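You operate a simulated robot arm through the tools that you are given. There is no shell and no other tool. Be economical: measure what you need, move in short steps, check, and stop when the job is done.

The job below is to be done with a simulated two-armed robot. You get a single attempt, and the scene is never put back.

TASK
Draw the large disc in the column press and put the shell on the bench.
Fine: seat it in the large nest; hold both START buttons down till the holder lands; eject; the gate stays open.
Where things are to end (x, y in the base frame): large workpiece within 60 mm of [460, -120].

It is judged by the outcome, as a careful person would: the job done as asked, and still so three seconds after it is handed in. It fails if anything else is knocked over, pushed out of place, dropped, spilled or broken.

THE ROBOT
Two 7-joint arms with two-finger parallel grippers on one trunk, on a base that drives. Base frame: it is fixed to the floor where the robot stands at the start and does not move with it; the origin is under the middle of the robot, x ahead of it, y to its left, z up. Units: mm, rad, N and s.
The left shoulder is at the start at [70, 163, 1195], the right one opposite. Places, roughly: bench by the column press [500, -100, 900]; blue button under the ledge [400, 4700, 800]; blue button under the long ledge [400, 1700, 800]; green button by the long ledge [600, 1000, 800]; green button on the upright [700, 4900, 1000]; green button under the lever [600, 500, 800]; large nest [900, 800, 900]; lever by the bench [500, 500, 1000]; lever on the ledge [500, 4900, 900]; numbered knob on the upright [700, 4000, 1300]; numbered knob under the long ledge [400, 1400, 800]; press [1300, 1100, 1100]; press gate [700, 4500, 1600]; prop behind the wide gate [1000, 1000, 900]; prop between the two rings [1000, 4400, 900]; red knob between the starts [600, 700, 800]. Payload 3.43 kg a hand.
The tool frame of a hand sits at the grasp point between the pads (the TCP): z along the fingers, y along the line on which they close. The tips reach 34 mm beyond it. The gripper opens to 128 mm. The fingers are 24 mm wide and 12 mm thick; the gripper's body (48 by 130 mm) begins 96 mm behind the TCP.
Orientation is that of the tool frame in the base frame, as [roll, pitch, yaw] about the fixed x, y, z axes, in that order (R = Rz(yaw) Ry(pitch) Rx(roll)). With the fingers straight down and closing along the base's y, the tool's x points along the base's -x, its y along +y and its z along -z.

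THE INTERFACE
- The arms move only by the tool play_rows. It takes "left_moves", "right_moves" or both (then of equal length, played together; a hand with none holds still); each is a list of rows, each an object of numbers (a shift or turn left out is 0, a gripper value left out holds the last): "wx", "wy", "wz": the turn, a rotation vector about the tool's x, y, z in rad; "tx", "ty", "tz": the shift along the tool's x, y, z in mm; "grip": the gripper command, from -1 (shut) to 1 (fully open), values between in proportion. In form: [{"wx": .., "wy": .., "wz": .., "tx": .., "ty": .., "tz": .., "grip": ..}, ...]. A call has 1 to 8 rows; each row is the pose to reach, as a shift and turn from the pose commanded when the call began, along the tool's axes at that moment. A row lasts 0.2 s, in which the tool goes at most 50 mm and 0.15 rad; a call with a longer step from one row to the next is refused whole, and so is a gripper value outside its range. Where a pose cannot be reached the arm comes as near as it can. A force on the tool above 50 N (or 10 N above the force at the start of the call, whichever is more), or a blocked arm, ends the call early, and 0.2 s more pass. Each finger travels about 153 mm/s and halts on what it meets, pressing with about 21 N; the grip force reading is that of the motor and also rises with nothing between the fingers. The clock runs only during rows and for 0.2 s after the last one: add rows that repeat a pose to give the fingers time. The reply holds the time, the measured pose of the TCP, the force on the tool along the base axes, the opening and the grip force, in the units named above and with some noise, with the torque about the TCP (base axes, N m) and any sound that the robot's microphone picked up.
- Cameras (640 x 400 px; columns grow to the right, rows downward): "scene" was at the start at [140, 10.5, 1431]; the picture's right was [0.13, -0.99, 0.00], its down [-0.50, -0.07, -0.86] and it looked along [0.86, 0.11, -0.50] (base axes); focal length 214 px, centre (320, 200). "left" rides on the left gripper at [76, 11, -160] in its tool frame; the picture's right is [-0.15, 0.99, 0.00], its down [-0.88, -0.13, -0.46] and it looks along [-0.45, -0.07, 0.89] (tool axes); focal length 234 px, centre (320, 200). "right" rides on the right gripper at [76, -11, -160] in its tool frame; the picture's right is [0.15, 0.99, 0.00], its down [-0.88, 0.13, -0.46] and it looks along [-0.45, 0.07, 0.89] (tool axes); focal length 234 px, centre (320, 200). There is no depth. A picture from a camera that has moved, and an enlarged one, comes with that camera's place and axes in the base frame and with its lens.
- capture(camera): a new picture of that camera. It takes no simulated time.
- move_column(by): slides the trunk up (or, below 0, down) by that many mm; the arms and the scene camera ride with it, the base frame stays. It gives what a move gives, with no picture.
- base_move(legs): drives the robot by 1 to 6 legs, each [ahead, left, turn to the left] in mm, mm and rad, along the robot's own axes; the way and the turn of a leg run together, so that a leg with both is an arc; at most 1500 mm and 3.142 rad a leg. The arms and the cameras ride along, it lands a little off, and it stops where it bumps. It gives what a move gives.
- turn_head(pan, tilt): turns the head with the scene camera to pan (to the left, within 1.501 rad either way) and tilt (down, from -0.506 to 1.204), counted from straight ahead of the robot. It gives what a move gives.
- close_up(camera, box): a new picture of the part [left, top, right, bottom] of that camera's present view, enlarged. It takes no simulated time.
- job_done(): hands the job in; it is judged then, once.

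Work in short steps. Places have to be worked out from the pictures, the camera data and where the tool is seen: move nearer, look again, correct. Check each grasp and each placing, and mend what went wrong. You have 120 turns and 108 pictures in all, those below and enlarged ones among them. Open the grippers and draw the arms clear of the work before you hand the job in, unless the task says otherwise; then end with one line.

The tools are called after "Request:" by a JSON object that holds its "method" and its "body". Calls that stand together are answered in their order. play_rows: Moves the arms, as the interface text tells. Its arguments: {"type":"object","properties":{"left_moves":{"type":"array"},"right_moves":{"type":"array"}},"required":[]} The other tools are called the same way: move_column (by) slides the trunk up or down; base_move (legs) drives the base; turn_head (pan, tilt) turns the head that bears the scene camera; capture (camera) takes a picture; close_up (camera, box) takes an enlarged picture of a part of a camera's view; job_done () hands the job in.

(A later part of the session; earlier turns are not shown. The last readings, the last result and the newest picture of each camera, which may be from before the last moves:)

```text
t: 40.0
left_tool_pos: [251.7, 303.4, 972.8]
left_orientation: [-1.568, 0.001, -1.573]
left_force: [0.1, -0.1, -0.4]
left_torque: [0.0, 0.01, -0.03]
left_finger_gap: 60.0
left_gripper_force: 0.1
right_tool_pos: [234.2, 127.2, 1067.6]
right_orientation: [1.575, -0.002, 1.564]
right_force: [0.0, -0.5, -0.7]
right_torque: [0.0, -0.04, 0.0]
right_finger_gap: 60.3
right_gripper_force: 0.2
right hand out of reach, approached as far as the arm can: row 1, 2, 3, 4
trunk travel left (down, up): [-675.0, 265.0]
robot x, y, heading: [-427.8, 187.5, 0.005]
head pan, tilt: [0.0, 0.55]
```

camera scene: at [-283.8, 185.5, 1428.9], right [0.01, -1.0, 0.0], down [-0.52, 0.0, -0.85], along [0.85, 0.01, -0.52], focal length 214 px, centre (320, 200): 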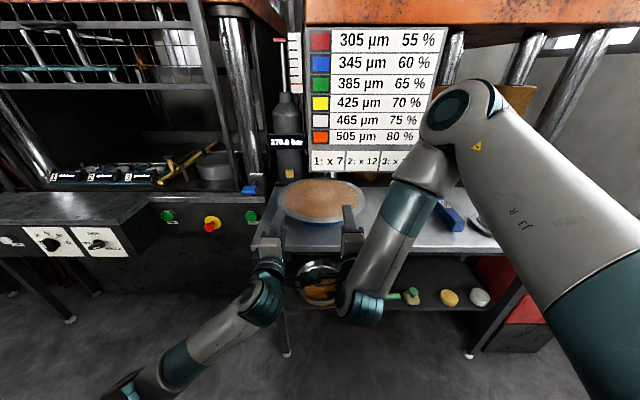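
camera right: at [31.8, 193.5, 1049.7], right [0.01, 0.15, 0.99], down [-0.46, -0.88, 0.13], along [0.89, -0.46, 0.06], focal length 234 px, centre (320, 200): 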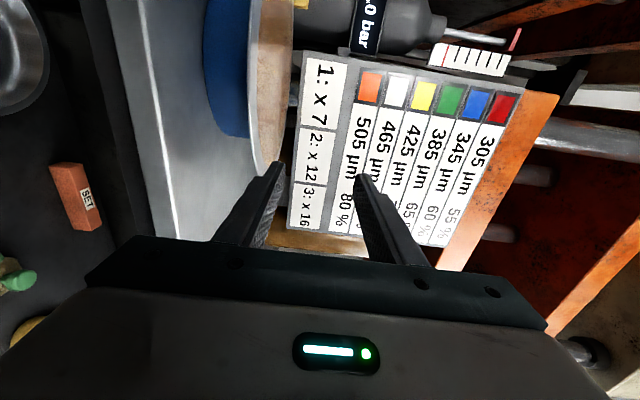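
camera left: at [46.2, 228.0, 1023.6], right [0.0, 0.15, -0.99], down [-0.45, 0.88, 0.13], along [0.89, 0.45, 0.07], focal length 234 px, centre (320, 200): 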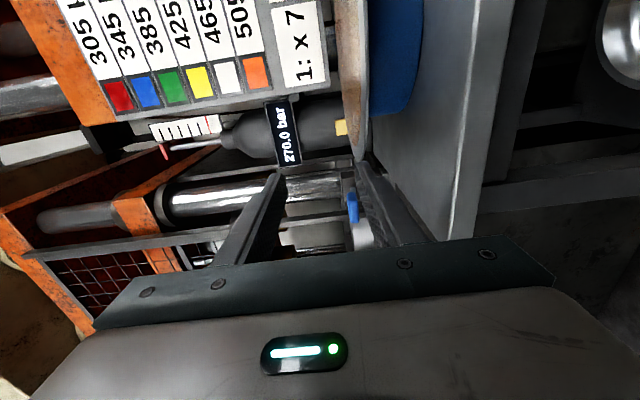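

The right arm is folded elbow-high and jams. I draw it back and out to the right, mirroring the left's earlier route, to change its posture.

Request:
{"method": "play_rows", "body": {"right_moves": [{"tz": -45}, {"tz": -90}, {"tz": -120, "tx": -30, "ty": 10}, {"tz": -130, "tx": -70, "ty": 30}, {"tz": -140, "tx": -110, "ty": 50}, {"tz": -150, "tx": -150, "ty": 70}, {"tz": -150, "tx": -195, "ty": 90}, {"tz": -150, "tx": -240, "ty": 110}]}}

Request:
{"method": "play_rows", "body": {"right_moves": [{"tx": -40, "ty": 25}, {"tx": -80, "ty": 50}, {"tx": -120, "ty": 75}, {"tx": -160, "ty": 100}, {"tx": -200, "ty": 120}, {"tx": -240, "ty": 130}, {"tx": -280, "ty": 140}, {"tx": -280, "ty": 140}]}}

```text
t: 41.8
left_tool_pos: [249.1, 302.7, 975.3]
left_orientation: [-1.566, 0.001, -1.572]
left_force: [0.6, -0.1, 0.4]
left_torque: [-0.01, 0.03, 0.02]
left_finger_gap: 60.1
left_gripper_force: 0.0
right_tool_pos: [184.1, 11.4, 1206.4]
right_orientation: [1.597, -0.003, 1.533]
right_force: [0.5, -0.6, -0.4]
right_torque: [-0.02, -0.01, 0.05]
right_finger_gap: 60.5
right_gripper_force: 0.2
right hand out of reach, approached as far as the arm can: row 2, 3, 4, 5, 6, 7, 8
trunk travel left (down, up): [-675.0, 265.0]
robot x, y, heading: [-425.4, 185.8, 0.007]
head pan, tilt: [0.0, 0.55]
```

```text
t: 43.5
left_tool_pos: [252.6, 304.8, 972.8]
left_orientation: [-1.569, -0.002, -1.573]
left_force: [-0.3, 1.0, -0.3]
left_torque: [-0.01, -0.01, -0.07]
left_finger_gap: 60.2
left_gripper_force: 0.1
right_tool_pos: [190.8, -272.9, 1348.9]
right_orientation: [1.572, 0.0, 1.572]
right_force: [-0.5, 0.1, 0.1]
right_torque: [0.0, 0.01, -0.03]
right_finger_gap: 59.8
right_gripper_force: 0.1
right hand out of reach, approached as far as the arm can: row 1, 2, 3
trunk travel left (down, up): [-675.0, 265.0]
robot x, y, heading: [-426.0, 186.9, 0.008]
head pan, tilt: [0.0, 0.55]
```

Right hand is free again and within reach. Now straight down in front of the bench, as the left did.

Request:
{"method": "play_rows", "body": {"right_moves": [{"ty": -45, "tz": -4}, {"ty": -90, "tz": -8}, {"ty": -135, "tz": -12}, {"ty": -180, "tz": -15}, {"ty": -225, "tz": -15}, {"ty": -270, "tz": -15}, {"ty": -315, "tz": -15}, {"ty": -315, "tz": -15}]}}

Request:
{"method": "capture", "body": {"camera": "scene"}}

```text
t: 45.4
left_tool_pos: [252.2, 303.0, 973.4]
left_orientation: [-1.569, 0.001, -1.572]
left_force: [0.9, -0.4, -0.7]
left_torque: [0.02, 0.0, -0.02]
left_finger_gap: 60.3
left_gripper_force: 0.0
right_tool_pos: [181.0, -276.3, 1255.8]
right_orientation: [1.572, -0.001, 1.57]
right_force: [0.3, 0.2, 0.3]
right_torque: [0.0, 0.0, 0.0]
right_finger_gap: 60.3
right_gripper_force: 0.0
right hand out of reach, approached as far as the arm can: row 3, 4, 5, 6, 7, 8
trunk travel left (down, up): [-675.0, 265.0]
robot x, y, heading: [-422.3, 186.2, 0.014]
head pan, tilt: [0.0, 0.55]
```

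```text
72 pictures are left
camera scene: at [-283.9, 185.2, 1428.9], right [0.01, -1.0, 0.0], down [-0.52, 0.0, -0.85], along [0.85, 0.01, -0.52], focal length 214 px, centre (320, 200)
```

scene: 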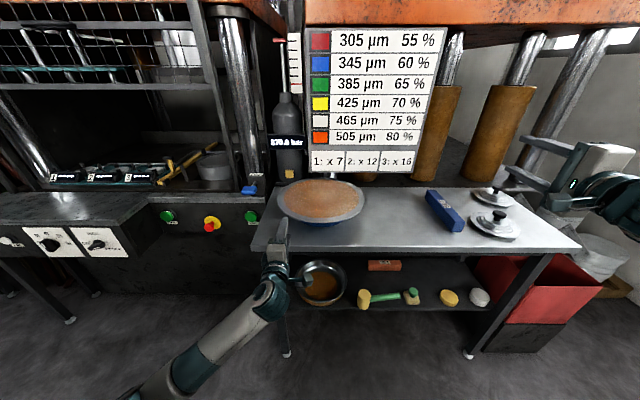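

Mirror the left's successful route: first go to the mirrored start (wide and further back), then repeat the same down-and-in sweep.

Request:
{"method": "play_rows", "body": {"right_moves": [{"tz": -32, "tx": -13, "ty": 9}, {"tz": -64, "tx": -26, "ty": 18}, {"tz": -96, "tx": -39, "ty": 27}, {"tz": -128, "tx": -52, "ty": 36}, {"tz": -160, "tx": -65, "ty": 45}, {"tz": -192, "tx": -78, "ty": 54}, {"tz": -221, "tx": -94, "ty": 63}, {"tz": -221, "tx": -94, "ty": 63}]}}

Request:
{"method": "play_rows", "body": {"right_moves": [{"tx": 37, "ty": -29}, {"tx": 74, "ty": -58}, {"tx": 111, "ty": -87}, {"tx": 148, "ty": -116}, {"tx": 185, "ty": -145}, {"tx": 222, "ty": -174}, {"tx": 259, "ty": -203}, {"tx": 295, "ty": -232}]}}

```text
t: 47.1
left_tool_pos: [254.0, 303.4, 972.4]
left_orientation: [-1.568, 0.0, -1.572]
left_force: [0.1, -0.8, 0.5]
left_torque: [-0.01, 0.01, 0.0]
left_finger_gap: 59.9
left_gripper_force: 0.2
right_tool_pos: [-37.8, -361.2, 1319.3]
right_orientation: [1.572, -0.002, 1.57]
right_force: [1.1, -0.3, -0.4]
right_torque: [0.04, 0.01, 0.0]
right_finger_gap: 60.4
right_gripper_force: 0.0
trunk travel left (down, up): [-675.0, 265.0]
robot x, y, heading: [-420.5, 183.8, 0.013]
head pan, tilt: [0.0, 0.55]
```

```text
t: 49.0
left_tool_pos: [251.3, 303.9, 974.9]
left_orientation: [-1.568, 0.001, -1.572]
left_force: [-0.4, -0.5, -0.2]
left_torque: [0.03, 0.02, -0.01]
left_finger_gap: 60.2
left_gripper_force: 0.1
right_tool_pos: [36.3, -273.3, 1037.7]
right_orientation: [1.569, 0.001, 1.574]
right_force: [-0.6, -0.5, 0.1]
right_torque: [0.01, 0.04, 0.02]
right_finger_gap: 60.0
right_gripper_force: 0.0
right hand out of reach, approached as far as the arm can: row 1, 2, 3, 4, 5, 6, 7, 8
trunk travel left (down, up): [-675.0, 265.0]
robot x, y, heading: [-423.5, 185.4, 0.01]
head pan, tilt: [0.0, 0.55]
```

The right arm came down. Now forward and in, as with the left.

Request:
{"method": "play_rows", "body": {"right_moves": [{"tz": 35}, {"tz": 70, "tx": 20, "ty": -10}, {"tz": 100, "tx": 55, "ty": -20}, {"tz": 130, "tx": 90, "ty": -30}, {"tz": 150, "tx": 130, "ty": -30}, {"tz": 160, "tx": 175, "ty": -30}, {"tz": 160, "tx": 220, "ty": -30}, {"tz": 160, "tx": 265, "ty": -30}]}}

Request:
{"method": "capture", "body": {"camera": "scene"}}

```text
t: 50.8
left_tool_pos: [251.9, 303.9, 973.9]
left_orientation: [-1.567, 0.0, -1.572]
left_force: [-0.2, 1.1, -0.8]
left_torque: [-0.02, -0.03, -0.02]
left_finger_gap: 60.5
left_gripper_force: 0.1
right_tool_pos: [76.6, -265.4, 1074.6]
right_orientation: [1.574, -0.002, 1.572]
right_force: [1.0, 0.1, 0.1]
right_torque: [0.03, 0.01, 0.01]
right_finger_gap: 60.3
right_gripper_force: 0.1
right hand out of reach, approached as far as the arm can: row 1, 2, 3, 4, 5, 6, 7, 8
trunk travel left (down, up): [-675.0, 265.0]
robot x, y, heading: [-428.7, 183.5, 0.005]
head pan, tilt: [0.0, 0.55]
```

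```text
71 pictures are left
camera scene: at [-283.5, 185.5, 1428.9], right [0.01, -1.0, 0.0], down [-0.52, 0.0, -0.85], along [0.85, 0.01, -0.52], focal length 214 px, centre (320, 200)
```

scene: 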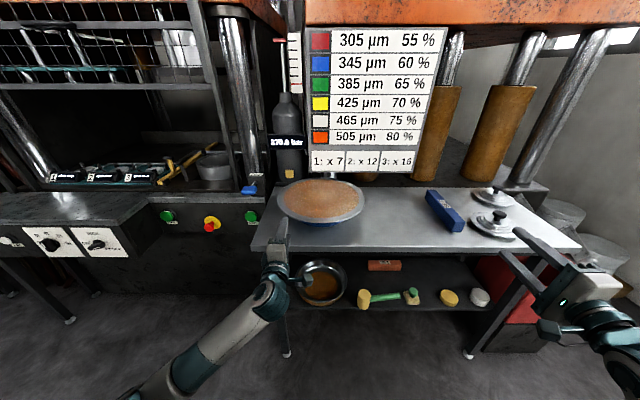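

Still at a wrist limit. I roll the right hand 180° about its own axis (camera outward), passing through camera-below, which should free the wrist.

Request:
{"method": "play_rows", "body": {"right_moves": [{"wz": -0.15}, {"wz": -0.3}, {"wz": -0.45}, {"wz": -0.6}, {"wz": -0.75}, {"wz": -0.9}, {"wz": -1.05}, {"wz": -1.2}]}}

Request:
{"method": "play_rows", "body": {"right_moves": [{"wz": -0.15}, {"wz": -0.3}, {"wz": -0.45}, {"wz": -0.6}, {"wz": -0.75}, {"wz": -0.9}, {"wz": -1.05}, {"wz": -1.2}]}}

Request:
{"method": "play_rows", "body": {"right_moves": [{"wz": -0.15}, {"wz": -0.3}, {"wz": -0.45}, {"wz": -0.6}, {"wz": -0.741}, {"wz": -0.741}]}}

```text
t: 52.5
left_tool_pos: [252.3, 302.8, 973.7]
left_orientation: [-1.569, 0.0, -1.574]
left_force: [0.1, 0.2, 0.0]
left_torque: [-0.01, 0.02, 0.04]
left_finger_gap: 60.1
left_gripper_force: 0.2
right_tool_pos: [77.1, -265.8, 1074.3]
right_orientation: [1.575, 1.202, 1.575]
right_force: [0.3, -0.6, 0.2]
right_torque: [0.01, 0.0, 0.02]
right_finger_gap: 60.1
right_gripper_force: 0.0
right hand out of reach, approached as far as the arm can: row 1, 2, 3, 4, 5, 6, 7, 8
trunk travel left (down, up): [-675.0, 265.0]
robot x, y, heading: [-425.2, 187.0, 0.008]
head pan, tilt: [0.0, 0.55]
```

```text
t: 54.4
left_tool_pos: [253.1, 304.3, 972.7]
left_orientation: [-1.569, 0.0, -1.573]
left_force: [-0.1, 0.7, -0.4]
left_torque: [0.0, 0.0, 0.0]
left_finger_gap: 60.1
left_gripper_force: 0.1
right_tool_pos: [95.8, -269.8, 1122.8]
right_orientation: [-1.619, 0.762, -1.591]
right_force: [-0.7, 0.0, -0.7]
right_torque: [0.01, -0.04, -0.03]
right_finger_gap: 60.2
right_gripper_force: 0.0
right hand out of reach, approached as far as the arm can: row 4, 5, 6, 7, 8
trunk travel left (down, up): [-675.0, 265.0]
robot x, y, heading: [-426.1, 182.4, 0.005]
head pan, tilt: [0.0, 0.55]
```

```text
t: 55.8
left_tool_pos: [252.2, 300.4, 974.7]
left_orientation: [-1.569, 0.001, -1.572]
left_force: [0.7, -0.2, -1.1]
left_torque: [-0.02, 0.02, 0.04]
left_finger_gap: 60.2
left_gripper_force: 0.0
right_tool_pos: [155.7, -196.9, 1247.6]
right_orientation: [-1.656, 0.05, -1.613]
right_force: [0.3, -0.7, 0.1]
right_torque: [0.04, -0.01, 0.01]
right_finger_gap: 60.3
right_gripper_force: 0.1
right hand out of reach, approached as far as the arm can: row 1, 2, 3, 4, 5, 6
trunk travel left (down, up): [-675.0, 265.0]
robot x, y, heading: [-427.0, 184.5, 0.009]
head pan, tilt: [0.0, 0.55]
```

I look at the right arm to understand its posture.

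Request:
{"method": "turn_head", "body": {"pan": -0.7, "tilt": 0.4}}

Request:
{"method": "capture", "body": {"camera": "scene"}}

Request:
{"method": "turn_head", "body": {"pan": 0.6, "tilt": 0.6}}

Request:
{"method": "capture", "body": {"camera": "scene"}}

```text
t: 56.8
left_tool_pos: [252.8, 303.9, 974.6]
left_orientation: [-1.571, 0.0, -1.573]
left_force: [0.9, -0.2, -0.3]
left_torque: [0.0, 0.0, -0.01]
left_finger_gap: 60.3
left_gripper_force: 0.0
right_tool_pos: [155.5, -193.7, 1248.5]
right_orientation: [-1.657, 0.051, -1.613]
right_force: [-0.2, -0.5, 0.1]
right_torque: [-0.04, 0.04, -0.01]
right_finger_gap: 60.2
right_gripper_force: 0.1
trunk travel left (down, up): [-675.0, 265.0]
robot x, y, heading: [-425.5, 184.1, 0.009]
head pan, tilt: [-0.7, 0.4]
```

```text
70 pictures are left
camera scene: at [-302.3, 125.3, 1442.6], right [-0.64, -0.77, 0.0], down [-0.3, 0.25, -0.92], along [0.71, -0.59, -0.39], focal length 214 px, centre (320, 200)
```

scene: 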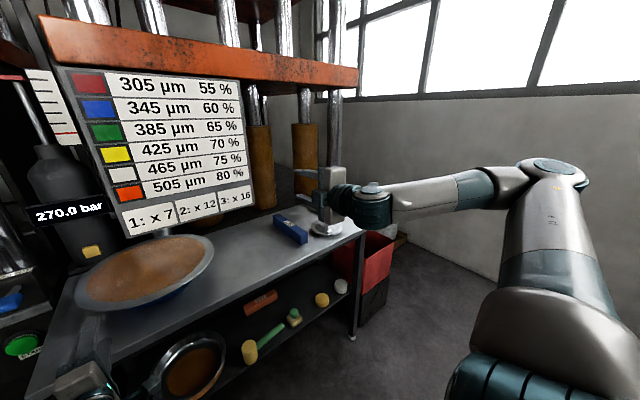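

```text
t: 58.3
left_tool_pos: [250.1, 302.9, 974.4]
left_orientation: [-1.569, 0.001, -1.573]
left_force: [0.6, -0.9, -0.4]
left_torque: [0.01, 0.0, -0.01]
left_finger_gap: 60.1
left_gripper_force: 0.0
right_tool_pos: [156.3, -194.4, 1248.2]
right_orientation: [-1.654, 0.049, -1.612]
right_force: [-0.6, 0.0, -0.3]
right_torque: [-0.01, 0.02, 0.01]
right_finger_gap: 60.1
right_gripper_force: 0.0
trunk travel left (down, up): [-675.0, 265.0]
robot x, y, heading: [-426.5, 186.9, 0.009]
head pan, tilt: [0.6, 0.6]
```

```text
69 pictures are left
camera scene: at [-301.1, 234.9, 1424.4], right [0.57, -0.82, 0.0], down [-0.46, -0.32, -0.83], along [0.68, 0.47, -0.56], focal length 214 px, centre (320, 200)
```

scene: 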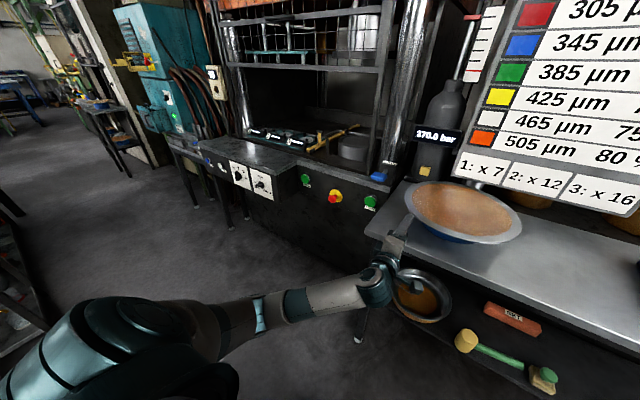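

Both arms can share the job better with a lower shoulder. I raise and withdraw the left hand, roll the right hand back to camera-inward, then lower the trunk by 180 mm.

Request:
{"method": "play_rows", "body": {"left_moves": [{"tz": -40}, {"tz": -70, "ty": -30}, {"tz": -70, "ty": -70}, {"tz": -70, "ty": -110}, {"tz": -70, "ty": -150}, {"tz": -70, "ty": -180}, {"tz": -70, "ty": -180}, {"tz": -70, "ty": -180}], "right_moves": [{"wz": 0.15}, {"wz": 0.3}, {"wz": 0.45}, {"wz": 0.6}, {"wz": 0.75}, {"wz": 0.9}, {"wz": 1.05}, {"wz": 1.2}]}}

Request:
{"method": "play_rows", "body": {"right_moves": [{"wz": 0.15}, {"wz": 0.3}, {"wz": 0.45}, {"wz": 0.6}, {"wz": 0.75}, {"wz": 0.9}, {"wz": 1.05}, {"wz": 1.2}]}}

Request:
{"method": "play_rows", "body": {"right_moves": [{"wz": 0.15}, {"wz": 0.3}, {"wz": 0.45}, {"wz": 0.6}, {"wz": 0.69}, {"wz": 0.69}]}}

Request:
{"method": "move_column", "body": {"by": -180}}

```text
t: 60.1
left_tool_pos: [177.9, 301.0, 1148.8]
left_orientation: [-1.569, 0.001, -1.571]
left_force: [-0.8, -0.1, 0.0]
left_torque: [0.0, -0.01, 0.05]
left_finger_gap: 60.2
left_gripper_force: 0.0
right_tool_pos: [157.8, -196.1, 1241.0]
right_orientation: [-1.837, 1.243, -1.862]
right_force: [0.4, -0.3, 0.1]
right_torque: [-0.02, 0.01, 0.0]
right_finger_gap: 59.9
right_gripper_force: 0.0
trunk travel left (down, up): [-675.0, 265.0]
robot x, y, heading: [-424.0, 189.9, 0.008]
head pan, tilt: [0.6, 0.6]
```

```text
t: 61.9
left_tool_pos: [179.0, 300.8, 1149.2]
left_orientation: [-1.568, 0.0, -1.572]
left_force: [0.4, 0.6, -0.4]
left_torque: [-0.01, 0.0, 0.01]
left_finger_gap: 60.1
left_gripper_force: 0.0
right_tool_pos: [158.1, -196.0, 1238.7]
right_orientation: [1.681, 0.685, 1.605]
right_force: [0.0, -0.4, -0.3]
right_torque: [0.01, 0.01, -0.04]
right_finger_gap: 60.4
right_gripper_force: 0.2
trunk travel left (down, up): [-675.0, 265.0]
robot x, y, heading: [-424.2, 185.2, 0.008]
head pan, tilt: [0.6, 0.6]
```

```text
t: 63.3
left_tool_pos: [178.3, 301.0, 1149.3]
left_orientation: [-1.567, 0.001, -1.572]
left_force: [-0.5, -0.1, 0.4]
left_torque: [0.0, 0.0, -0.01]
left_finger_gap: 60.2
left_gripper_force: 0.0
right_tool_pos: [156.9, -196.1, 1240.0]
right_orientation: [1.656, -0.001, 1.533]
right_force: [0.4, -0.4, 0.5]
right_torque: [0.0, -0.02, -0.01]
right_finger_gap: 60.4
right_gripper_force: 0.0
trunk travel left (down, up): [-675.0, 265.0]
robot x, y, heading: [-423.4, 188.0, 0.014]
head pan, tilt: [0.6, 0.6]
```

```text
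t: 65.3
left_tool_pos: [177.1, 301.0, 968.6]
left_orientation: [-1.567, -0.003, -1.571]
left_force: [-0.9, -0.1, 0.0]
left_torque: [-0.01, 0.05, -0.02]
left_finger_gap: 60.2
left_gripper_force: 0.0
right_tool_pos: [156.6, -196.1, 1061.7]
right_orientation: [1.657, 0.001, 1.534]
right_force: [-0.4, -0.8, 0.4]
right_torque: [0.01, -0.02, -0.02]
right_finger_gap: 60.2
right_gripper_force: 0.0
trunk travel left (down, up): [-495.0, 445.0]
robot x, y, heading: [-424.6, 184.8, 0.001]
head pan, tilt: [0.6, 0.6]
```

Now level the right hand and bring it to its place at the near right rim (TCP about [245,67,973]).

Request:
{"method": "play_rows", "body": {"right_moves": [{"wx": -0.02, "wy": 0.01, "tx": 40, "ty": -10, "tz": 12}, {"wx": -0.04, "wy": 0.02, "tx": 80, "ty": -20, "tz": 24}, {"wx": -0.06, "wy": 0.03, "tx": 120, "ty": -30, "tz": 36}, {"wx": -0.086, "wy": 0.038, "tx": 160, "ty": -40, "tz": 48}, {"wx": -0.086, "wy": 0.038, "tx": 200, "ty": -55, "tz": 60}, {"wx": -0.086, "wy": 0.038, "tx": 240, "ty": -68, "tz": 75}, {"wx": -0.086, "wy": 0.038, "tx": 267, "ty": -80, "tz": 87}, {"wx": -0.086, "wy": 0.038, "tx": 267, "ty": -80, "tz": 87}]}}

```text
t: 67.3
left_tool_pos: [174.2, 300.6, 971.1]
left_orientation: [-1.563, -0.002, -1.575]
left_force: [0.5, 0.5, -1.1]
left_torque: [0.01, 0.03, -0.03]
left_finger_gap: 60.2
left_gripper_force: 0.1
right_tool_pos: [234.6, -107.5, 916.7]
right_orientation: [1.524, 0.176, 1.557]
right_force: [-30.4, 14.0, -9.6]
right_torque: [0.62, 1.57, 0.49]
right_finger_gap: 62.9
right_gripper_force: 2.1
right hand out of reach, approached as far as the arm can: row 1, 2, 3, 4, 5, 6, 7, 8
trunk travel left (down, up): [-495.0, 445.0]
robot x, y, heading: [-427.2, 191.0, 0.003]
head pan, tilt: [0.6, 0.6]
stopped in row 8 (right hand): the arm was blocked; the commanded pose is now the measured one
```

The right hand strayed into the bench edge. I back it straight off and look.

Request:
{"method": "play_rows", "body": {"right_moves": [{"tz": -25}, {"tz": -50}, {"tz": -60}]}}

Request:
{"method": "turn_head", "body": {"pan": -0.2, "tilt": 0.7}}

Request:
{"method": "capture", "body": {"camera": "scene"}}

```text
t: 68.1
left_tool_pos: [176.8, 299.9, 969.1]
left_orientation: [-1.566, -0.001, -1.574]
left_force: [0.8, -0.6, 0.6]
left_torque: [0.01, 0.01, -0.01]
left_finger_gap: 60.3
left_gripper_force: 0.0
right_tool_pos: [176.8, -107.8, 913.9]
right_orientation: [1.524, 0.171, 1.556]
right_force: [-0.4, 0.1, -0.2]
right_torque: [-0.02, 0.0, -0.01]
right_finger_gap: 59.9
right_gripper_force: 0.1
trunk travel left (down, up): [-495.0, 445.0]
robot x, y, heading: [-421.8, 184.0, 0.011]
head pan, tilt: [0.6, 0.6]
```

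```text
t: 69.2
left_tool_pos: [178.0, 299.9, 968.4]
left_orientation: [-1.567, -0.001, -1.574]
left_force: [-0.6, 0.4, 0.7]
left_torque: [-0.02, -0.02, 0.0]
left_finger_gap: 60.0
left_gripper_force: 0.1
right_tool_pos: [176.1, -107.8, 912.9]
right_orientation: [1.525, 0.176, 1.557]
right_force: [0.9, 0.1, -0.2]
right_torque: [-0.01, 0.01, -0.02]
right_finger_gap: 60.1
right_gripper_force: 0.0
trunk travel left (down, up): [-495.0, 445.0]
robot x, y, heading: [-421.6, 184.7, 0.008]
head pan, tilt: [-0.201, 0.7]
```

```text
68 pictures are left
camera scene: at [-291.2, 167.9, 1235.8], right [-0.19, -0.98, 0.0], down [-0.63, 0.12, -0.76], along [0.75, -0.15, -0.64], focal length 214 px, centre (320, 200)
```

scene: 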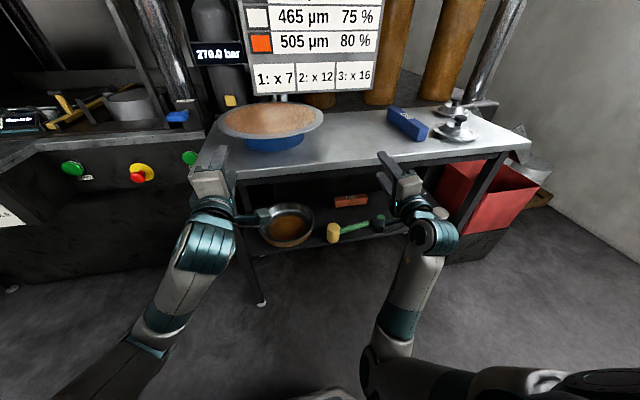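

The right arm has now flipped into the mirrored elbow-low posture and nothing is disturbed. I raise it, level it, and slide it inward.

Request:
{"method": "play_rows", "body": {"right_moves": [{"ty": 20, "wz": 0.05, "wx": 0.01}, {"ty": 45, "wz": 0.1, "wx": 0.02}, {"ty": 70, "wz": 0.176, "wx": 0.045, "tx": 20}, {"ty": 80, "wz": 0.176, "wx": 0.045, "tx": 60}, {"ty": 85, "wz": 0.176, "wx": 0.045, "tx": 100}, {"ty": 90, "wz": 0.176, "wx": 0.045, "tx": 140}, {"ty": 90, "wz": 0.176, "wx": 0.045, "tx": 165}, {"ty": 90, "wz": 0.176, "wx": 0.045, "tx": 165}]}}

```text
t: 69.9
left_tool_pos: [177.7, 298.4, 968.5]
left_orientation: [-1.567, 0.001, -1.575]
left_force: [0.5, 0.0, 0.5]
left_torque: [-0.02, 0.0, -0.03]
left_finger_gap: 60.1
left_gripper_force: 0.0
right_tool_pos: [177.6, -151.5, 960.4]
right_orientation: [1.542, 0.175, 1.496]
right_force: [-0.9, 0.6, 0.2]
right_torque: [0.01, 0.02, -0.01]
right_finger_gap: 60.2
right_gripper_force: 0.0
right hand out of reach, approached as far as the arm can: row 2, 3
trunk travel left (down, up): [-495.0, 445.0]
robot x, y, heading: [-426.4, 188.4, -0.001]
head pan, tilt: [-0.201, 0.7]
stopped in row 3 (right hand): the arm was blocked; the commanded pose is now the measured one
```

Blocked by its own joints; as with the left, I move forward and inward at this height before levelling.

Request:
{"method": "play_rows", "body": {"right_moves": [{"tz": 20, "ty": 5}, {"tz": 40, "ty": 15, "tx": 10}, {"tz": 45, "ty": 20, "tx": 50}, {"tz": 48, "ty": 25, "tx": 95}, {"tz": 50, "ty": 30, "tx": 140}, {"tz": 50, "ty": 35, "tx": 180}, {"tz": 50, "ty": 40, "tx": 215}, {"tz": 50, "ty": 40, "tx": 215}]}}

```text
t: 71.1
left_tool_pos: [179.0, 299.7, 968.6]
left_orientation: [-1.568, 0.0, -1.576]
left_force: [0.5, -0.3, 0.3]
left_torque: [0.03, -0.01, 0.04]
left_finger_gap: 60.1
left_gripper_force: 0.0
right_tool_pos: [220.7, -163.9, 957.2]
right_orientation: [1.469, 0.295, 1.43]
right_force: [-0.8, -0.6, 0.6]
right_torque: [-0.03, -0.01, 0.03]
right_finger_gap: 60.2
right_gripper_force: 0.0
right hand out of reach, approached as far as the arm can: row 2, 3, 4, 5
trunk travel left (down, up): [-495.0, 445.0]
robot x, y, heading: [-423.4, 185.7, 0.005]
head pan, tilt: [-0.201, 0.7]
stopped in row 5 (right hand): the arm was blocked; the commanded pose is now the measured one
```

I raise the trunk back and take the right hand to the exact mirror of the pose from which the left succeeded.

Request:
{"method": "play_rows", "body": {"right_moves": [{"tz": -45, "ty": 5}, {"tz": -90, "ty": 10}, {"tz": -130, "ty": 10}, {"tz": -160, "ty": 10}]}}

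Request:
{"method": "move_column", "body": {"by": 180}}

Request:
{"method": "play_rows", "body": {"right_moves": [{"ty": -30, "wz": 0.05}, {"ty": -60, "wz": 0.1}, {"ty": -90, "wz": 0.15}, {"ty": -120, "wz": 0.2}, {"ty": -150, "wz": 0.2}, {"ty": -180, "wz": 0.2}, {"ty": -190, "wz": 0.2}, {"ty": -190, "wz": 0.2}]}}

```text
t: 72.1
left_tool_pos: [177.2, 298.4, 970.4]
left_orientation: [-1.567, 0.001, -1.576]
left_force: [0.1, -0.1, -0.4]
left_torque: [0.0, 0.0, 0.0]
left_finger_gap: 60.0
left_gripper_force: 0.0
right_tool_pos: [150.0, -174.0, 917.0]
right_orientation: [1.46, 0.303, 1.423]
right_force: [0.0, -0.3, 0.7]
right_torque: [-0.02, -0.03, 0.0]
right_finger_gap: 60.1
right_gripper_force: 0.0
right hand out of reach, approached as far as the arm can: row 2, 3, 4
trunk travel left (down, up): [-495.0, 445.0]
robot x, y, heading: [-424.0, 182.3, 0.003]
head pan, tilt: [-0.201, 0.7]
```

```text
t: 74.1
left_tool_pos: [177.7, 298.8, 1148.5]
left_orientation: [-1.568, -0.001, -1.577]
left_force: [-0.8, -0.5, 0.4]
left_torque: [0.02, 0.0, 0.0]
left_finger_gap: 60.3
left_gripper_force: 0.0
right_tool_pos: [151.3, -173.3, 1094.4]
right_orientation: [1.468, 0.306, 1.427]
right_force: [-0.2, -0.2, 0.3]
right_torque: [0.0, -0.03, 0.01]
right_finger_gap: 60.3
right_gripper_force: 0.1
trunk travel left (down, up): [-675.0, 265.0]
robot x, y, heading: [-427.4, 183.8, 0.005]
head pan, tilt: [-0.201, 0.7]
```

```text
t: 75.9
left_tool_pos: [177.2, 299.4, 1149.5]
left_orientation: [-1.567, 0.0, -1.576]
left_force: [1.2, -0.3, 0.2]
left_torque: [0.0, -0.01, 0.03]
left_finger_gap: 60.0
left_gripper_force: 0.2
right_tool_pos: [161.1, -228.5, 913.5]
right_orientation: [1.472, 0.096, 1.449]
right_force: [0.5, 0.7, -0.9]
right_torque: [-0.04, 0.02, -0.02]
right_finger_gap: 60.2
right_gripper_force: 0.0
trunk travel left (down, up): [-675.0, 265.0]
robot x, y, heading: [-421.5, 184.5, 0.006]
head pan, tilt: [-0.201, 0.7]
```

Now reachable. Level it and move up and inward.

Request:
{"method": "play_rows", "body": {"right_moves": [{"wz": 0.03, "wx": 0.03, "wy": 0.04, "ty": 15}, {"wz": 0.06, "wx": 0.06, "wy": 0.08, "ty": 30, "tx": 20}, {"wz": 0.096, "wx": 0.098, "wy": 0.112, "ty": 45, "tx": 50}, {"wz": 0.096, "wx": 0.098, "wy": 0.112, "ty": 60, "tx": 90, "tz": 10}, {"wz": 0.096, "wx": 0.098, "wy": 0.112, "ty": 60, "tx": 135, "tz": 20}, {"wz": 0.096, "wx": 0.098, "wy": 0.112, "ty": 60, "tx": 180, "tz": 20}, {"wz": 0.096, "wx": 0.098, "wy": 0.112, "ty": 60, "tx": 225, "tz": 20}, {"wz": 0.096, "wx": 0.098, "wy": 0.112, "ty": 60, "tx": 270, "tz": 20}]}}

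```text
t: 77.5
left_tool_pos: [177.4, 298.3, 1148.4]
left_orientation: [-1.568, 0.001, -1.577]
left_force: [0.5, 0.5, -0.3]
left_torque: [-0.03, 0.03, -0.01]
left_finger_gap: 60.3
left_gripper_force: 0.0
right_tool_pos: [206.0, -72.8, 953.5]
right_orientation: [1.563, 0.218, 1.556]
right_force: [0.0, -1.1, -0.7]
right_torque: [0.0, -0.04, 0.01]
right_finger_gap: 60.3
right_gripper_force: 0.1
right hand out of reach, approached as far as the arm can: row 7
trunk travel left (down, up): [-675.0, 265.0]
robot x, y, heading: [-423.4, 183.9, 0.006]
head pan, tilt: [-0.201, 0.7]
stopped in row 7 (right hand): the arm was blocked; the commanded pose is now the measured one
```

Request:
{"method": "play_rows", "body": {"right_moves": [{"tz": 20, "ty": 10, "wz": 0.05}, {"tz": 25, "ty": 30, "tx": 10, "wz": 0.1}, {"tz": 25, "ty": 55, "tx": 20, "wz": 0.15}, {"tz": 25, "ty": 80, "tx": 40, "wz": 0.2}, {"tz": 25, "ty": 90, "tx": 75, "wz": 0.218}, {"tz": 25, "ty": 90, "tx": 110, "wz": 0.218}, {"tz": 25, "ty": 90, "tx": 140, "wz": 0.218}]}}

Request:
{"method": "capture", "body": {"camera": "scene"}}

```text
t: 78.2
left_tool_pos: [177.0, 298.6, 1148.1]
left_orientation: [-1.567, 0.002, -1.576]
left_force: [-0.1, -1.2, 0.6]
left_torque: [0.04, -0.01, -0.01]
left_finger_gap: 60.1
left_gripper_force: 0.0
right_tool_pos: [226.2, -107.5, 985.9]
right_orientation: [1.575, 0.287, 1.526]
right_force: [0.1, 0.4, 0.0]
right_torque: [-0.04, 0.01, -0.03]
right_finger_gap: 60.0
right_gripper_force: 0.1
trunk travel left (down, up): [-675.0, 265.0]
robot x, y, heading: [-424.8, 186.0, 0.008]
head pan, tilt: [-0.201, 0.7]
stopped in row 3 (right hand): the arm was blocked; the commanded pose is now the measured one
```

```text
67 pictures are left
camera scene: at [-291.0, 167.2, 1415.8], right [-0.2, -0.98, 0.0], down [-0.63, 0.13, -0.76], along [0.75, -0.15, -0.64], focal length 214 px, centre (320, 200)
```

scene: 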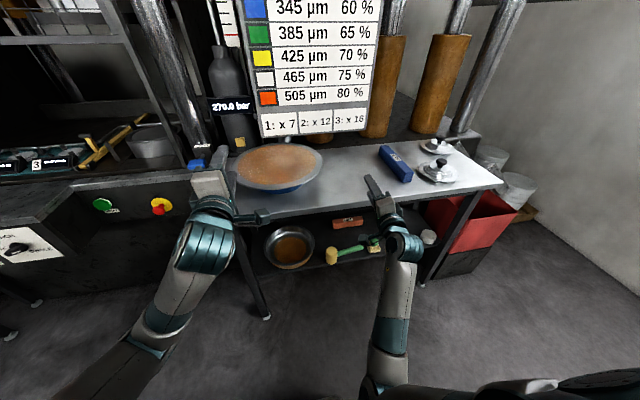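

The wrist roll is at its stop on this side. In this elbow-low posture I try rolling the right hand the other way (camera outward).

Request:
{"method": "play_rows", "body": {"right_moves": [{"wz": -0.15, "tz": -20}, {"wz": -0.3, "tz": -40}, {"wz": -0.45, "tz": -40}, {"wz": -0.6, "tz": -40}, {"wz": -0.75, "tz": -40}, {"wz": -0.9, "tz": -40}, {"wz": -1.05, "tz": -40}, {"wz": -1.2, "tz": -40}]}}

Request:
{"method": "play_rows", "body": {"right_moves": [{"wz": -0.15}, {"wz": -0.3}, {"wz": -0.45}, {"wz": -0.6}, {"wz": -0.75}, {"wz": -0.9}, {"wz": -1.05}, {"wz": -1.2}]}}

Request:
{"method": "play_rows", "body": {"right_moves": [{"wz": -0.15}, {"wz": -0.3}, {"wz": -0.45}, {"wz": -0.45}]}}

```text
t: 80.0
left_tool_pos: [177.8, 298.3, 1150.0]
left_orientation: [-1.566, 0.002, -1.576]
left_force: [-0.2, -0.3, -0.6]
left_torque: [-0.02, 0.02, 0.01]
left_finger_gap: 60.4
left_gripper_force: 0.0
right_tool_pos: [178.2, -163.9, 994.3]
right_orientation: [1.664, 1.469, 1.66]
right_force: [-0.7, -0.6, -0.3]
right_torque: [-0.03, 0.01, 0.0]
right_finger_gap: 60.2
right_gripper_force: 0.0
right hand out of reach, approached as far as the arm can: row 6, 7, 8
trunk travel left (down, up): [-675.0, 265.0]
robot x, y, heading: [-428.2, 186.8, 0.001]
head pan, tilt: [-0.201, 0.7]
```

```text
t: 81.8
left_tool_pos: [176.0, 298.4, 1150.3]
left_orientation: [-1.567, 0.0, -1.574]
left_force: [-0.1, -0.2, 0.9]
left_torque: [0.01, 0.0, 0.04]
left_finger_gap: 60.2
left_gripper_force: 0.0
right_tool_pos: [137.3, -231.4, 1150.1]
right_orientation: [-1.73, 0.517, -1.666]
right_force: [-1.3, -1.0, 0.3]
right_torque: [0.0, -0.02, 0.0]
right_finger_gap: 60.3
right_gripper_force: 0.0
right hand out of reach, approached as far as the arm can: row 1, 2, 3, 4, 5, 6, 7, 8
trunk travel left (down, up): [-675.0, 265.0]
robot x, y, heading: [-425.2, 182.5, 0.005]
head pan, tilt: [-0.201, 0.7]
```

```text
t: 82.8
left_tool_pos: [177.8, 298.0, 1148.9]
left_orientation: [-1.569, 0.0, -1.576]
left_force: [-0.3, -0.4, -0.5]
left_torque: [0.0, -0.03, 0.02]
left_finger_gap: 60.2
left_gripper_force: 0.0
right_tool_pos: [137.6, -226.2, 1210.3]
right_orientation: [-1.732, 0.082, -1.602]
right_force: [0.9, 0.3, -1.3]
right_torque: [0.01, 0.0, 0.02]
right_finger_gap: 60.4
right_gripper_force: 0.0
right hand out of reach, approached as far as the arm can: row 1, 2, 3, 4
trunk travel left (down, up): [-675.0, 265.0]
robot x, y, heading: [-428.5, 184.8, 0.008]
head pan, tilt: [-0.201, 0.7]
```

Right turned elbow-high again. That posture works only when the hand is above the shoulder, so I'll use it with a much lower trunk. First raise both hands and begin rolling the right back.

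Request:
{"method": "play_rows", "body": {"left_moves": [{"ty": -30}, {"ty": -60}, {"ty": -90}, {"ty": -110}, {"ty": -130}, {"ty": -140}, {"ty": -150}, {"ty": -150}], "right_moves": [{"wz": 0.15, "ty": -25}, {"wz": 0.3, "ty": -50}, {"wz": 0.45, "ty": -75}, {"wz": 0.6, "ty": -100}, {"wz": 0.75, "ty": -120}, {"wz": 0.9, "ty": -140}, {"wz": 1.05, "ty": -140}, {"wz": 1.2, "ty": -140}]}}

Request:
{"method": "play_rows", "body": {"right_moves": [{"wz": 0.15}, {"wz": 0.3}, {"wz": 0.45}, {"wz": 0.6}, {"wz": 0.75}, {"wz": 0.9}, {"wz": 1.05}, {"wz": 1.2}]}}

Request:
{"method": "play_rows", "body": {"right_moves": [{"wz": 0.15}, {"wz": 0.3}, {"wz": 0.45}, {"wz": 0.6}, {"wz": 0.66}, {"wz": 0.66}]}}

```text
t: 84.6
left_tool_pos: [177.4, 298.6, 1299.1]
left_orientation: [-1.567, 0.0, -1.575]
left_force: [0.5, 0.9, -0.8]
left_torque: [-0.02, 0.01, 0.0]
left_finger_gap: 60.3
left_gripper_force: 0.1
right_tool_pos: [156.1, -237.5, 1350.0]
right_orientation: [-2.021, 1.247, -2.019]
right_force: [-0.3, 0.2, 0.4]
right_torque: [0.0, 0.01, 0.0]
right_finger_gap: 60.0
right_gripper_force: 0.1
trunk travel left (down, up): [-675.0, 265.0]
robot x, y, heading: [-425.8, 183.0, 0.005]
head pan, tilt: [-0.201, 0.7]
```

```text
t: 86.4
left_tool_pos: [177.3, 299.1, 1299.1]
left_orientation: [-1.568, -0.002, -1.577]
left_force: [0.4, -0.2, -1.2]
left_torque: [0.02, -0.01, -0.02]
left_finger_gap: 60.2
left_gripper_force: 0.0
right_tool_pos: [155.8, -239.2, 1348.4]
right_orientation: [1.748, 0.659, 1.662]
right_force: [0.1, 0.3, -0.6]
right_torque: [0.03, 0.01, 0.05]
right_finger_gap: 60.4
right_gripper_force: 0.0
trunk travel left (down, up): [-675.0, 265.0]
robot x, y, heading: [-424.0, 184.0, 0.005]
head pan, tilt: [-0.201, 0.7]
```

```text
t: 87.8
left_tool_pos: [176.5, 299.1, 1298.9]
left_orientation: [-1.567, 0.0, -1.577]
left_force: [0.8, 0.1, -0.3]
left_torque: [-0.01, -0.01, -0.03]
left_finger_gap: 60.1
left_gripper_force: 0.0
right_tool_pos: [155.0, -237.5, 1350.2]
right_orientation: [1.71, 0.005, 1.556]
right_force: [-0.7, -0.1, 0.4]
right_torque: [-0.01, 0.0, 0.01]
right_finger_gap: 60.4
right_gripper_force: 0.1
trunk travel left (down, up): [-675.0, 265.0]
robot x, y, heading: [-426.2, 183.7, 0.002]
head pan, tilt: [-0.201, 0.7]
```

Left works above the shoulder too. I level the right hand and bring it inward at this height.

Request:
{"method": "play_rows", "body": {"right_moves": [{"wx": -0.05, "tx": 40}, {"wx": -0.1, "tx": 80}, {"wx": -0.139, "wy": 0.015, "tx": 120}, {"wx": -0.139, "wy": 0.015, "tx": 160}, {"wx": -0.139, "wy": 0.015, "tx": 200}, {"wx": -0.139, "wy": 0.015, "tx": 240}, {"wx": -0.139, "wy": 0.015, "tx": 280}, {"wx": -0.139, "wy": 0.015, "tx": 305}]}}

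Request:
{"method": "move_column", "body": {"by": -280}}

```text
t: 89.6
left_tool_pos: [179.8, 297.0, 1297.3]
left_orientation: [-1.569, 0.001, -1.577]
left_force: [0.1, -0.1, -0.2]
left_torque: [0.0, 0.03, 0.02]
left_finger_gap: 60.3
left_gripper_force: 0.1
right_tool_pos: [162.8, 66.8, 1346.8]
right_orientation: [1.575, 0.006, 1.568]
right_force: [-0.4, -1.2, 0.7]
right_torque: [-0.01, 0.01, 0.03]
right_finger_gap: 60.3
right_gripper_force: 0.0
trunk travel left (down, up): [-675.0, 265.0]
robot x, y, heading: [-423.2, 183.8, 0.001]
head pan, tilt: [-0.201, 0.7]
```

```text
t: 92.5
left_tool_pos: [176.9, 299.0, 1018.1]
left_orientation: [-1.566, -0.001, -1.576]
left_force: [-0.5, 0.1, 0.7]
left_torque: [0.02, -0.01, -0.02]
left_finger_gap: 60.0
left_gripper_force: 0.1
right_tool_pos: [159.2, 67.0, 1068.4]
right_orientation: [1.571, 0.004, 1.57]
right_force: [-0.3, 1.0, -0.5]
right_torque: [0.0, -0.04, 0.02]
right_finger_gap: 60.4
right_gripper_force: 0.0
trunk travel left (down, up): [-395.0, 545.0]
robot x, y, heading: [-422.9, 187.6, 0.008]
head pan, tilt: [-0.201, 0.7]
```

Both hands are level and symmetrical. Now down to disc height and forward to just short of the rim.

Request:
{"method": "play_rows", "body": {"left_moves": [{"ty": 15, "tz": 15}, {"ty": 30, "tz": 35}, {"ty": 45, "tz": 60}, {"ty": 45, "tz": 78}, {"ty": 45, "tz": 78}], "right_moves": [{"ty": -30, "tz": 15}, {"ty": -60, "tz": 35}, {"ty": -85, "tz": 60}, {"ty": -95, "tz": 90}, {"ty": -95, "tz": 96}]}}

Request:
{"method": "capture", "body": {"camera": "left"}}

Request:
{"method": "capture", "body": {"camera": "right"}}

```text
t: 93.7
left_tool_pos: [256.7, 298.0, 972.4]
left_orientation: [-1.568, 0.001, -1.575]
left_force: [0.1, 0.1, 0.0]
left_torque: [0.02, 0.0, -0.04]
left_finger_gap: 60.4
left_gripper_force: 0.1
right_tool_pos: [251.6, 61.9, 984.8]
right_orientation: [1.581, 0.005, 1.569]
right_force: [-0.4, -0.1, 0.2]
right_torque: [0.0, -0.03, 0.03]
right_finger_gap: 60.4
right_gripper_force: 0.0
right hand out of reach, approached as far as the arm can: row 4, 5
trunk travel left (down, up): [-395.0, 545.0]
robot x, y, heading: [-422.2, 183.4, 0.006]
head pan, tilt: [-0.201, 0.7]
```

```text
66 pictures are left
camera left: at [96.0, 222.1, 962.3], right [0.0, 0.15, -0.99], down [-0.45, 0.88, 0.13], along [0.89, 0.45, 0.07], focal length 234 px, centre (320, 200)
```

left: 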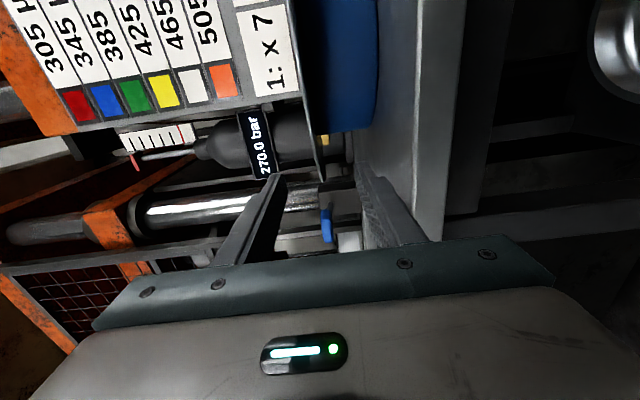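

```text
65 pictures are left
camera right: at [93.3, 136.8, 972.6], right [0.01, 0.15, 0.99], down [-0.46, -0.88, 0.14], along [0.89, -0.45, 0.06], focal length 234 px, centre (320, 200)
```

right: 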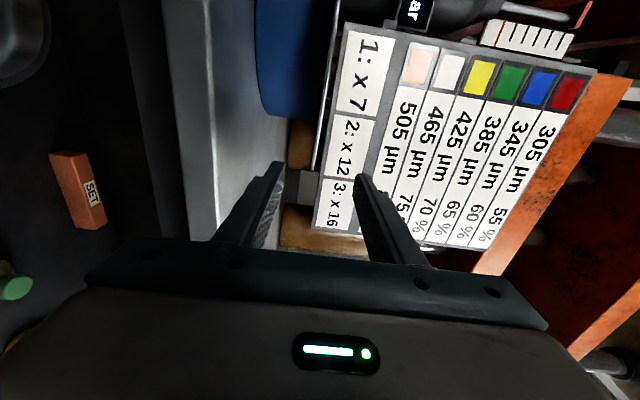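

The disc is edge-on in both views: z≈979, centre about [478,185]. The right hand is again near its lower limit, so I raise both hands 70 mm and drop the trunk 70 mm.

Request:
{"method": "play_rows", "body": {"left_moves": [{"ty": -35}, {"ty": -64}, {"ty": -64}], "right_moves": [{"ty": 35, "tx": 2}, {"ty": 64, "tx": 5, "wx": -0.01}, {"ty": 64, "tx": 5, "wx": -0.01}]}}

Request:
{"method": "move_column", "body": {"by": -70}}

```text
t: 94.5
left_tool_pos: [253.8, 297.2, 1040.4]
left_orientation: [-1.567, 0.001, -1.576]
left_force: [0.9, 0.1, -0.2]
left_torque: [0.0, 0.03, 0.0]
left_finger_gap: 60.5
left_gripper_force: 0.0
right_tool_pos: [253.5, 67.9, 1046.3]
right_orientation: [1.561, 0.006, 1.571]
right_force: [-0.2, 0.2, 0.4]
right_torque: [0.0, -0.01, 0.0]
right_finger_gap: 60.2
right_gripper_force: 0.0
trunk travel left (down, up): [-395.0, 545.0]
robot x, y, heading: [-423.0, 184.6, 0.001]
head pan, tilt: [-0.201, 0.7]
```

```text
t: 95.5
left_tool_pos: [253.7, 297.2, 971.6]
left_orientation: [-1.567, -0.001, -1.578]
left_force: [0.3, 0.6, -0.6]
left_torque: [-0.03, -0.01, 0.0]
left_finger_gap: 60.4
left_gripper_force: 0.0
right_tool_pos: [252.6, 67.0, 975.9]
right_orientation: [1.56, 0.007, 1.57]
right_force: [-0.6, -0.3, 0.2]
right_torque: [0.02, 0.02, -0.01]
right_finger_gap: 60.0
right_gripper_force: 0.1
trunk travel left (down, up): [-325.0, 615.0]
robot x, y, heading: [-426.8, 185.5, 0.006]
head pan, tilt: [-0.201, 0.7]
```

Both reachable. Adjust to z≈979 and slide forward so the rim enters the open fingers.

Request:
{"method": "play_rows", "body": {"left_moves": [{"ty": -7, "tz": 20}, {"ty": -7, "tz": 45}, {"ty": -7, "tz": 70}, {"ty": -7, "tz": 70}], "right_moves": [{"ty": 3, "tz": 20, "wx": 0.011}, {"ty": 3, "tz": 45, "wx": 0.011}, {"ty": 3, "tz": 70, "wx": 0.011}, {"ty": 3, "tz": 70, "wx": 0.011}]}}

Request:
{"method": "turn_head", "body": {"pan": 0, "tilt": 0.6}}

Request:
{"method": "capture", "body": {"camera": "left"}}

Request:
{"method": "capture", "body": {"camera": "right"}}

Request:
{"method": "close_up", "body": {"camera": "scene", "box": [220, 110, 420, 235]}}

```text
t: 96.5
left_tool_pos: [325.6, 294.8, 977.6]
left_orientation: [-1.567, 0.001, -1.575]
left_force: [-0.4, 0.1, -0.2]
left_torque: [0.0, -0.02, -0.05]
left_finger_gap: 60.4
left_gripper_force: 0.1
right_tool_pos: [324.0, 63.6, 981.2]
right_orientation: [1.572, 0.007, 1.571]
right_force: [0.5, 0.2, -0.4]
right_torque: [0.0, 0.02, -0.01]
right_finger_gap: 60.1
right_gripper_force: 0.1
right hand out of reach, approached as far as the arm can: row 3, 4
trunk travel left (down, up): [-325.0, 615.0]
robot x, y, heading: [-426.9, 185.9, 0.004]
head pan, tilt: [-0.201, 0.7]
```

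```text
t: 97.3
left_tool_pos: [324.6, 295.2, 977.0]
left_orientation: [-1.567, 0.0, -1.576]
left_force: [-0.5, -0.2, 0.0]
left_torque: [0.02, -0.01, 0.0]
left_finger_gap: 60.5
left_gripper_force: 0.0
right_tool_pos: [324.1, 64.3, 980.2]
right_orientation: [1.573, 0.004, 1.573]
right_force: [-0.5, -0.5, -1.0]
right_torque: [0.0, 0.0, -0.03]
right_finger_gap: 60.1
right_gripper_force: 0.0
trunk travel left (down, up): [-325.0, 615.0]
robot x, y, heading: [-422.6, 186.2, 0.007]
head pan, tilt: [0.0, 0.6]
```

```text
64 pictures are left
camera left: at [164.4, 220.3, 965.9], right [0.0, 0.15, -0.99], down [-0.45, 0.88, 0.13], along [0.89, 0.45, 0.07], focal length 234 px, centre (320, 200)
```

left: 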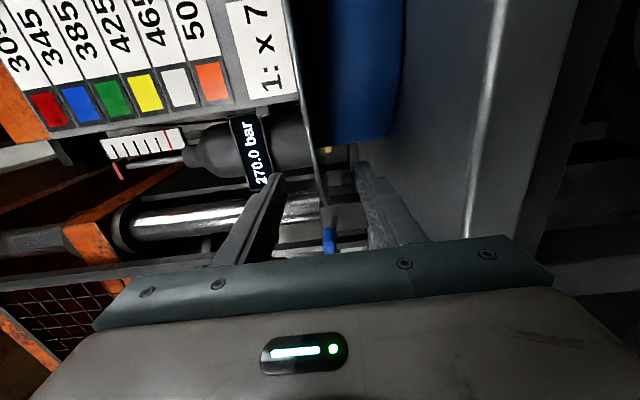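

```text
63 pictures are left
camera right: at [164.8, 139.3, 967.7], right [0.0, 0.15, 0.99], down [-0.45, -0.88, 0.14], along [0.89, -0.45, 0.07], focal length 234 px, centre (320, 200)
```

right: 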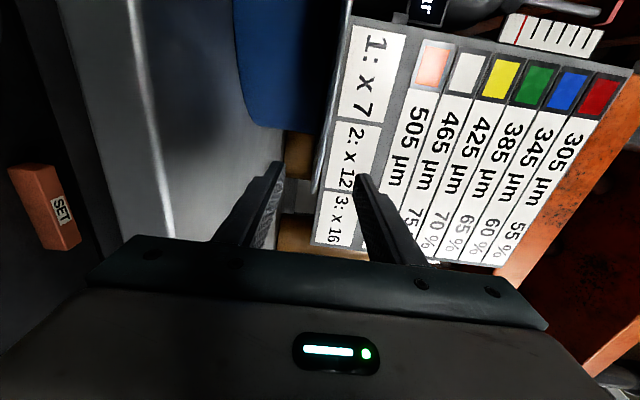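

```text
3.20 times, centred on (320, 172) of scene
camera zoom: at [-286.0, 184.3, 1074.4], right [0.0, -1.0, 0.0], down [-0.57, 0.0, -0.82], along [0.82, 0.0, -0.57], focal length 686 px, centre (320, 288)
```

zoom: 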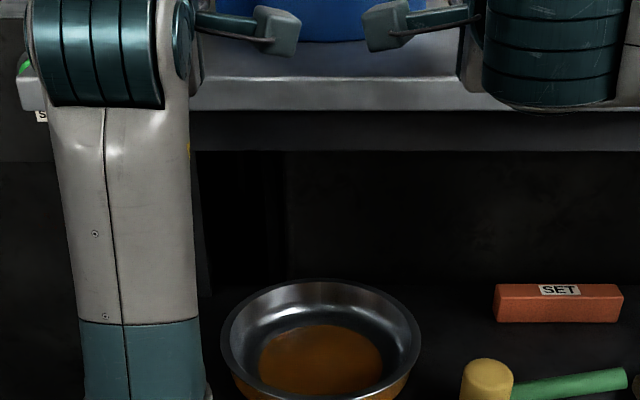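

The rim sits centred between both pairs of fingers. Forward another 33 mm, then close both grippers.

Request:
{"method": "play_rows", "body": {"left_moves": [{"tz": 17}, {"tz": 33}, {"tz": 33}], "right_moves": [{"tz": 17}, {"tz": 33}, {"tz": 33}]}}

Request:
{"method": "capture", "body": {"camera": "left"}}

Request:
{"method": "capture", "body": {"camera": "right"}}

```text
t: 98.1
left_tool_pos: [358.4, 295.2, 978.8]
left_orientation: [-1.567, -0.001, -1.576]
left_force: [0.2, -0.4, -0.2]
left_torque: [0.02, 0.02, 0.01]
left_finger_gap: 60.4
left_gripper_force: 0.2
right_tool_pos: [351.1, 54.1, 981.7]
right_orientation: [1.572, 0.006, 1.572]
right_force: [-0.3, 0.1, 0.2]
right_torque: [-0.01, -0.02, 0.01]
right_finger_gap: 60.0
right_gripper_force: 0.0
right hand out of reach, approached as far as the arm can: row 1, 2, 3
trunk travel left (down, up): [-325.0, 615.0]
robot x, y, heading: [-428.9, 182.5, 0.005]
head pan, tilt: [0.0, 0.6]
```

```text
61 pictures are left
camera left: at [198.1, 219.8, 966.9], right [0.0, 0.15, -0.99], down [-0.45, 0.88, 0.13], along [0.89, 0.45, 0.07], focal length 234 px, centre (320, 200)
```

left: 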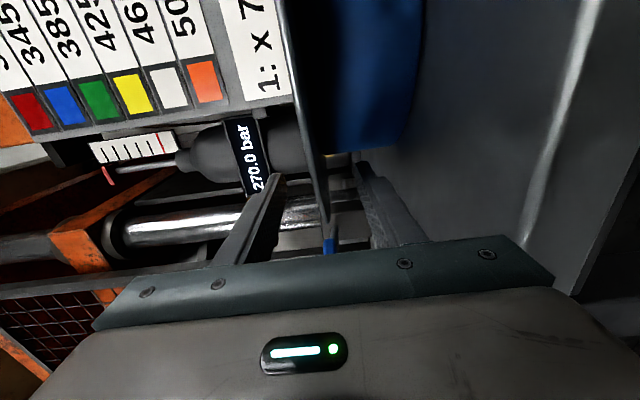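

```text
60 pictures are left
camera right: at [193.1, 129.7, 968.6], right [0.0, 0.15, 0.99], down [-0.45, -0.88, 0.14], along [0.89, -0.45, 0.07], focal length 234 px, centre (320, 200)
```

right: 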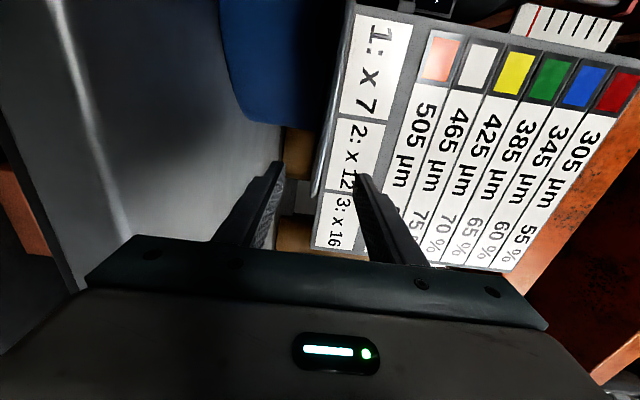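

The right hand drifted outward at its far reach limit. I retract both hands 100 mm, correct the right's y, and drive the base 70 mm closer.

Request:
{"method": "play_rows", "body": {"left_moves": [{"tz": -33}, {"tz": -66}, {"tz": -100}, {"tz": -100}], "right_moves": [{"tz": -33}, {"tz": -66, "tx": 6}, {"tz": -94, "tx": 20}, {"tz": -94, "tx": 20}]}}

Request:
{"method": "base_move", "body": {"legs": [[70, 0, 0]]}}

```text
t: 99.1
left_tool_pos: [256.0, 296.1, 981.3]
left_orientation: [-1.567, 0.0, -1.577]
left_force: [-0.5, -0.2, 0.1]
left_torque: [0.0, -0.01, -0.01]
left_finger_gap: 60.0
left_gripper_force: 0.1
right_tool_pos: [255.7, 73.4, 980.2]
right_orientation: [1.573, 0.006, 1.569]
right_force: [0.0, -0.2, -0.1]
right_torque: [0.0, 0.02, 0.01]
right_finger_gap: 60.1
right_gripper_force: 0.0
trunk travel left (down, up): [-325.0, 615.0]
robot x, y, heading: [-423.9, 185.7, 0.006]
head pan, tilt: [0.0, 0.6]
```

```text
t: 100.1
left_tool_pos: [326.4, 293.3, 979.6]
left_orientation: [-1.569, 0.0, -1.577]
left_force: [-0.3, 0.3, 0.4]
left_torque: [0.0, -0.03, -0.01]
left_finger_gap: 60.4
left_gripper_force: 0.0
right_tool_pos: [325.7, 73.2, 979.5]
right_orientation: [1.575, 0.005, 1.567]
right_force: [0.3, -1.0, -0.2]
right_torque: [-0.01, -0.05, 0.01]
right_finger_gap: 60.2
right_gripper_force: 0.0
trunk travel left (down, up): [-325.0, 615.0]
robot x, y, heading: [-355.8, 182.6, -0.0]
head pan, tilt: [0.0, 0.6]
```

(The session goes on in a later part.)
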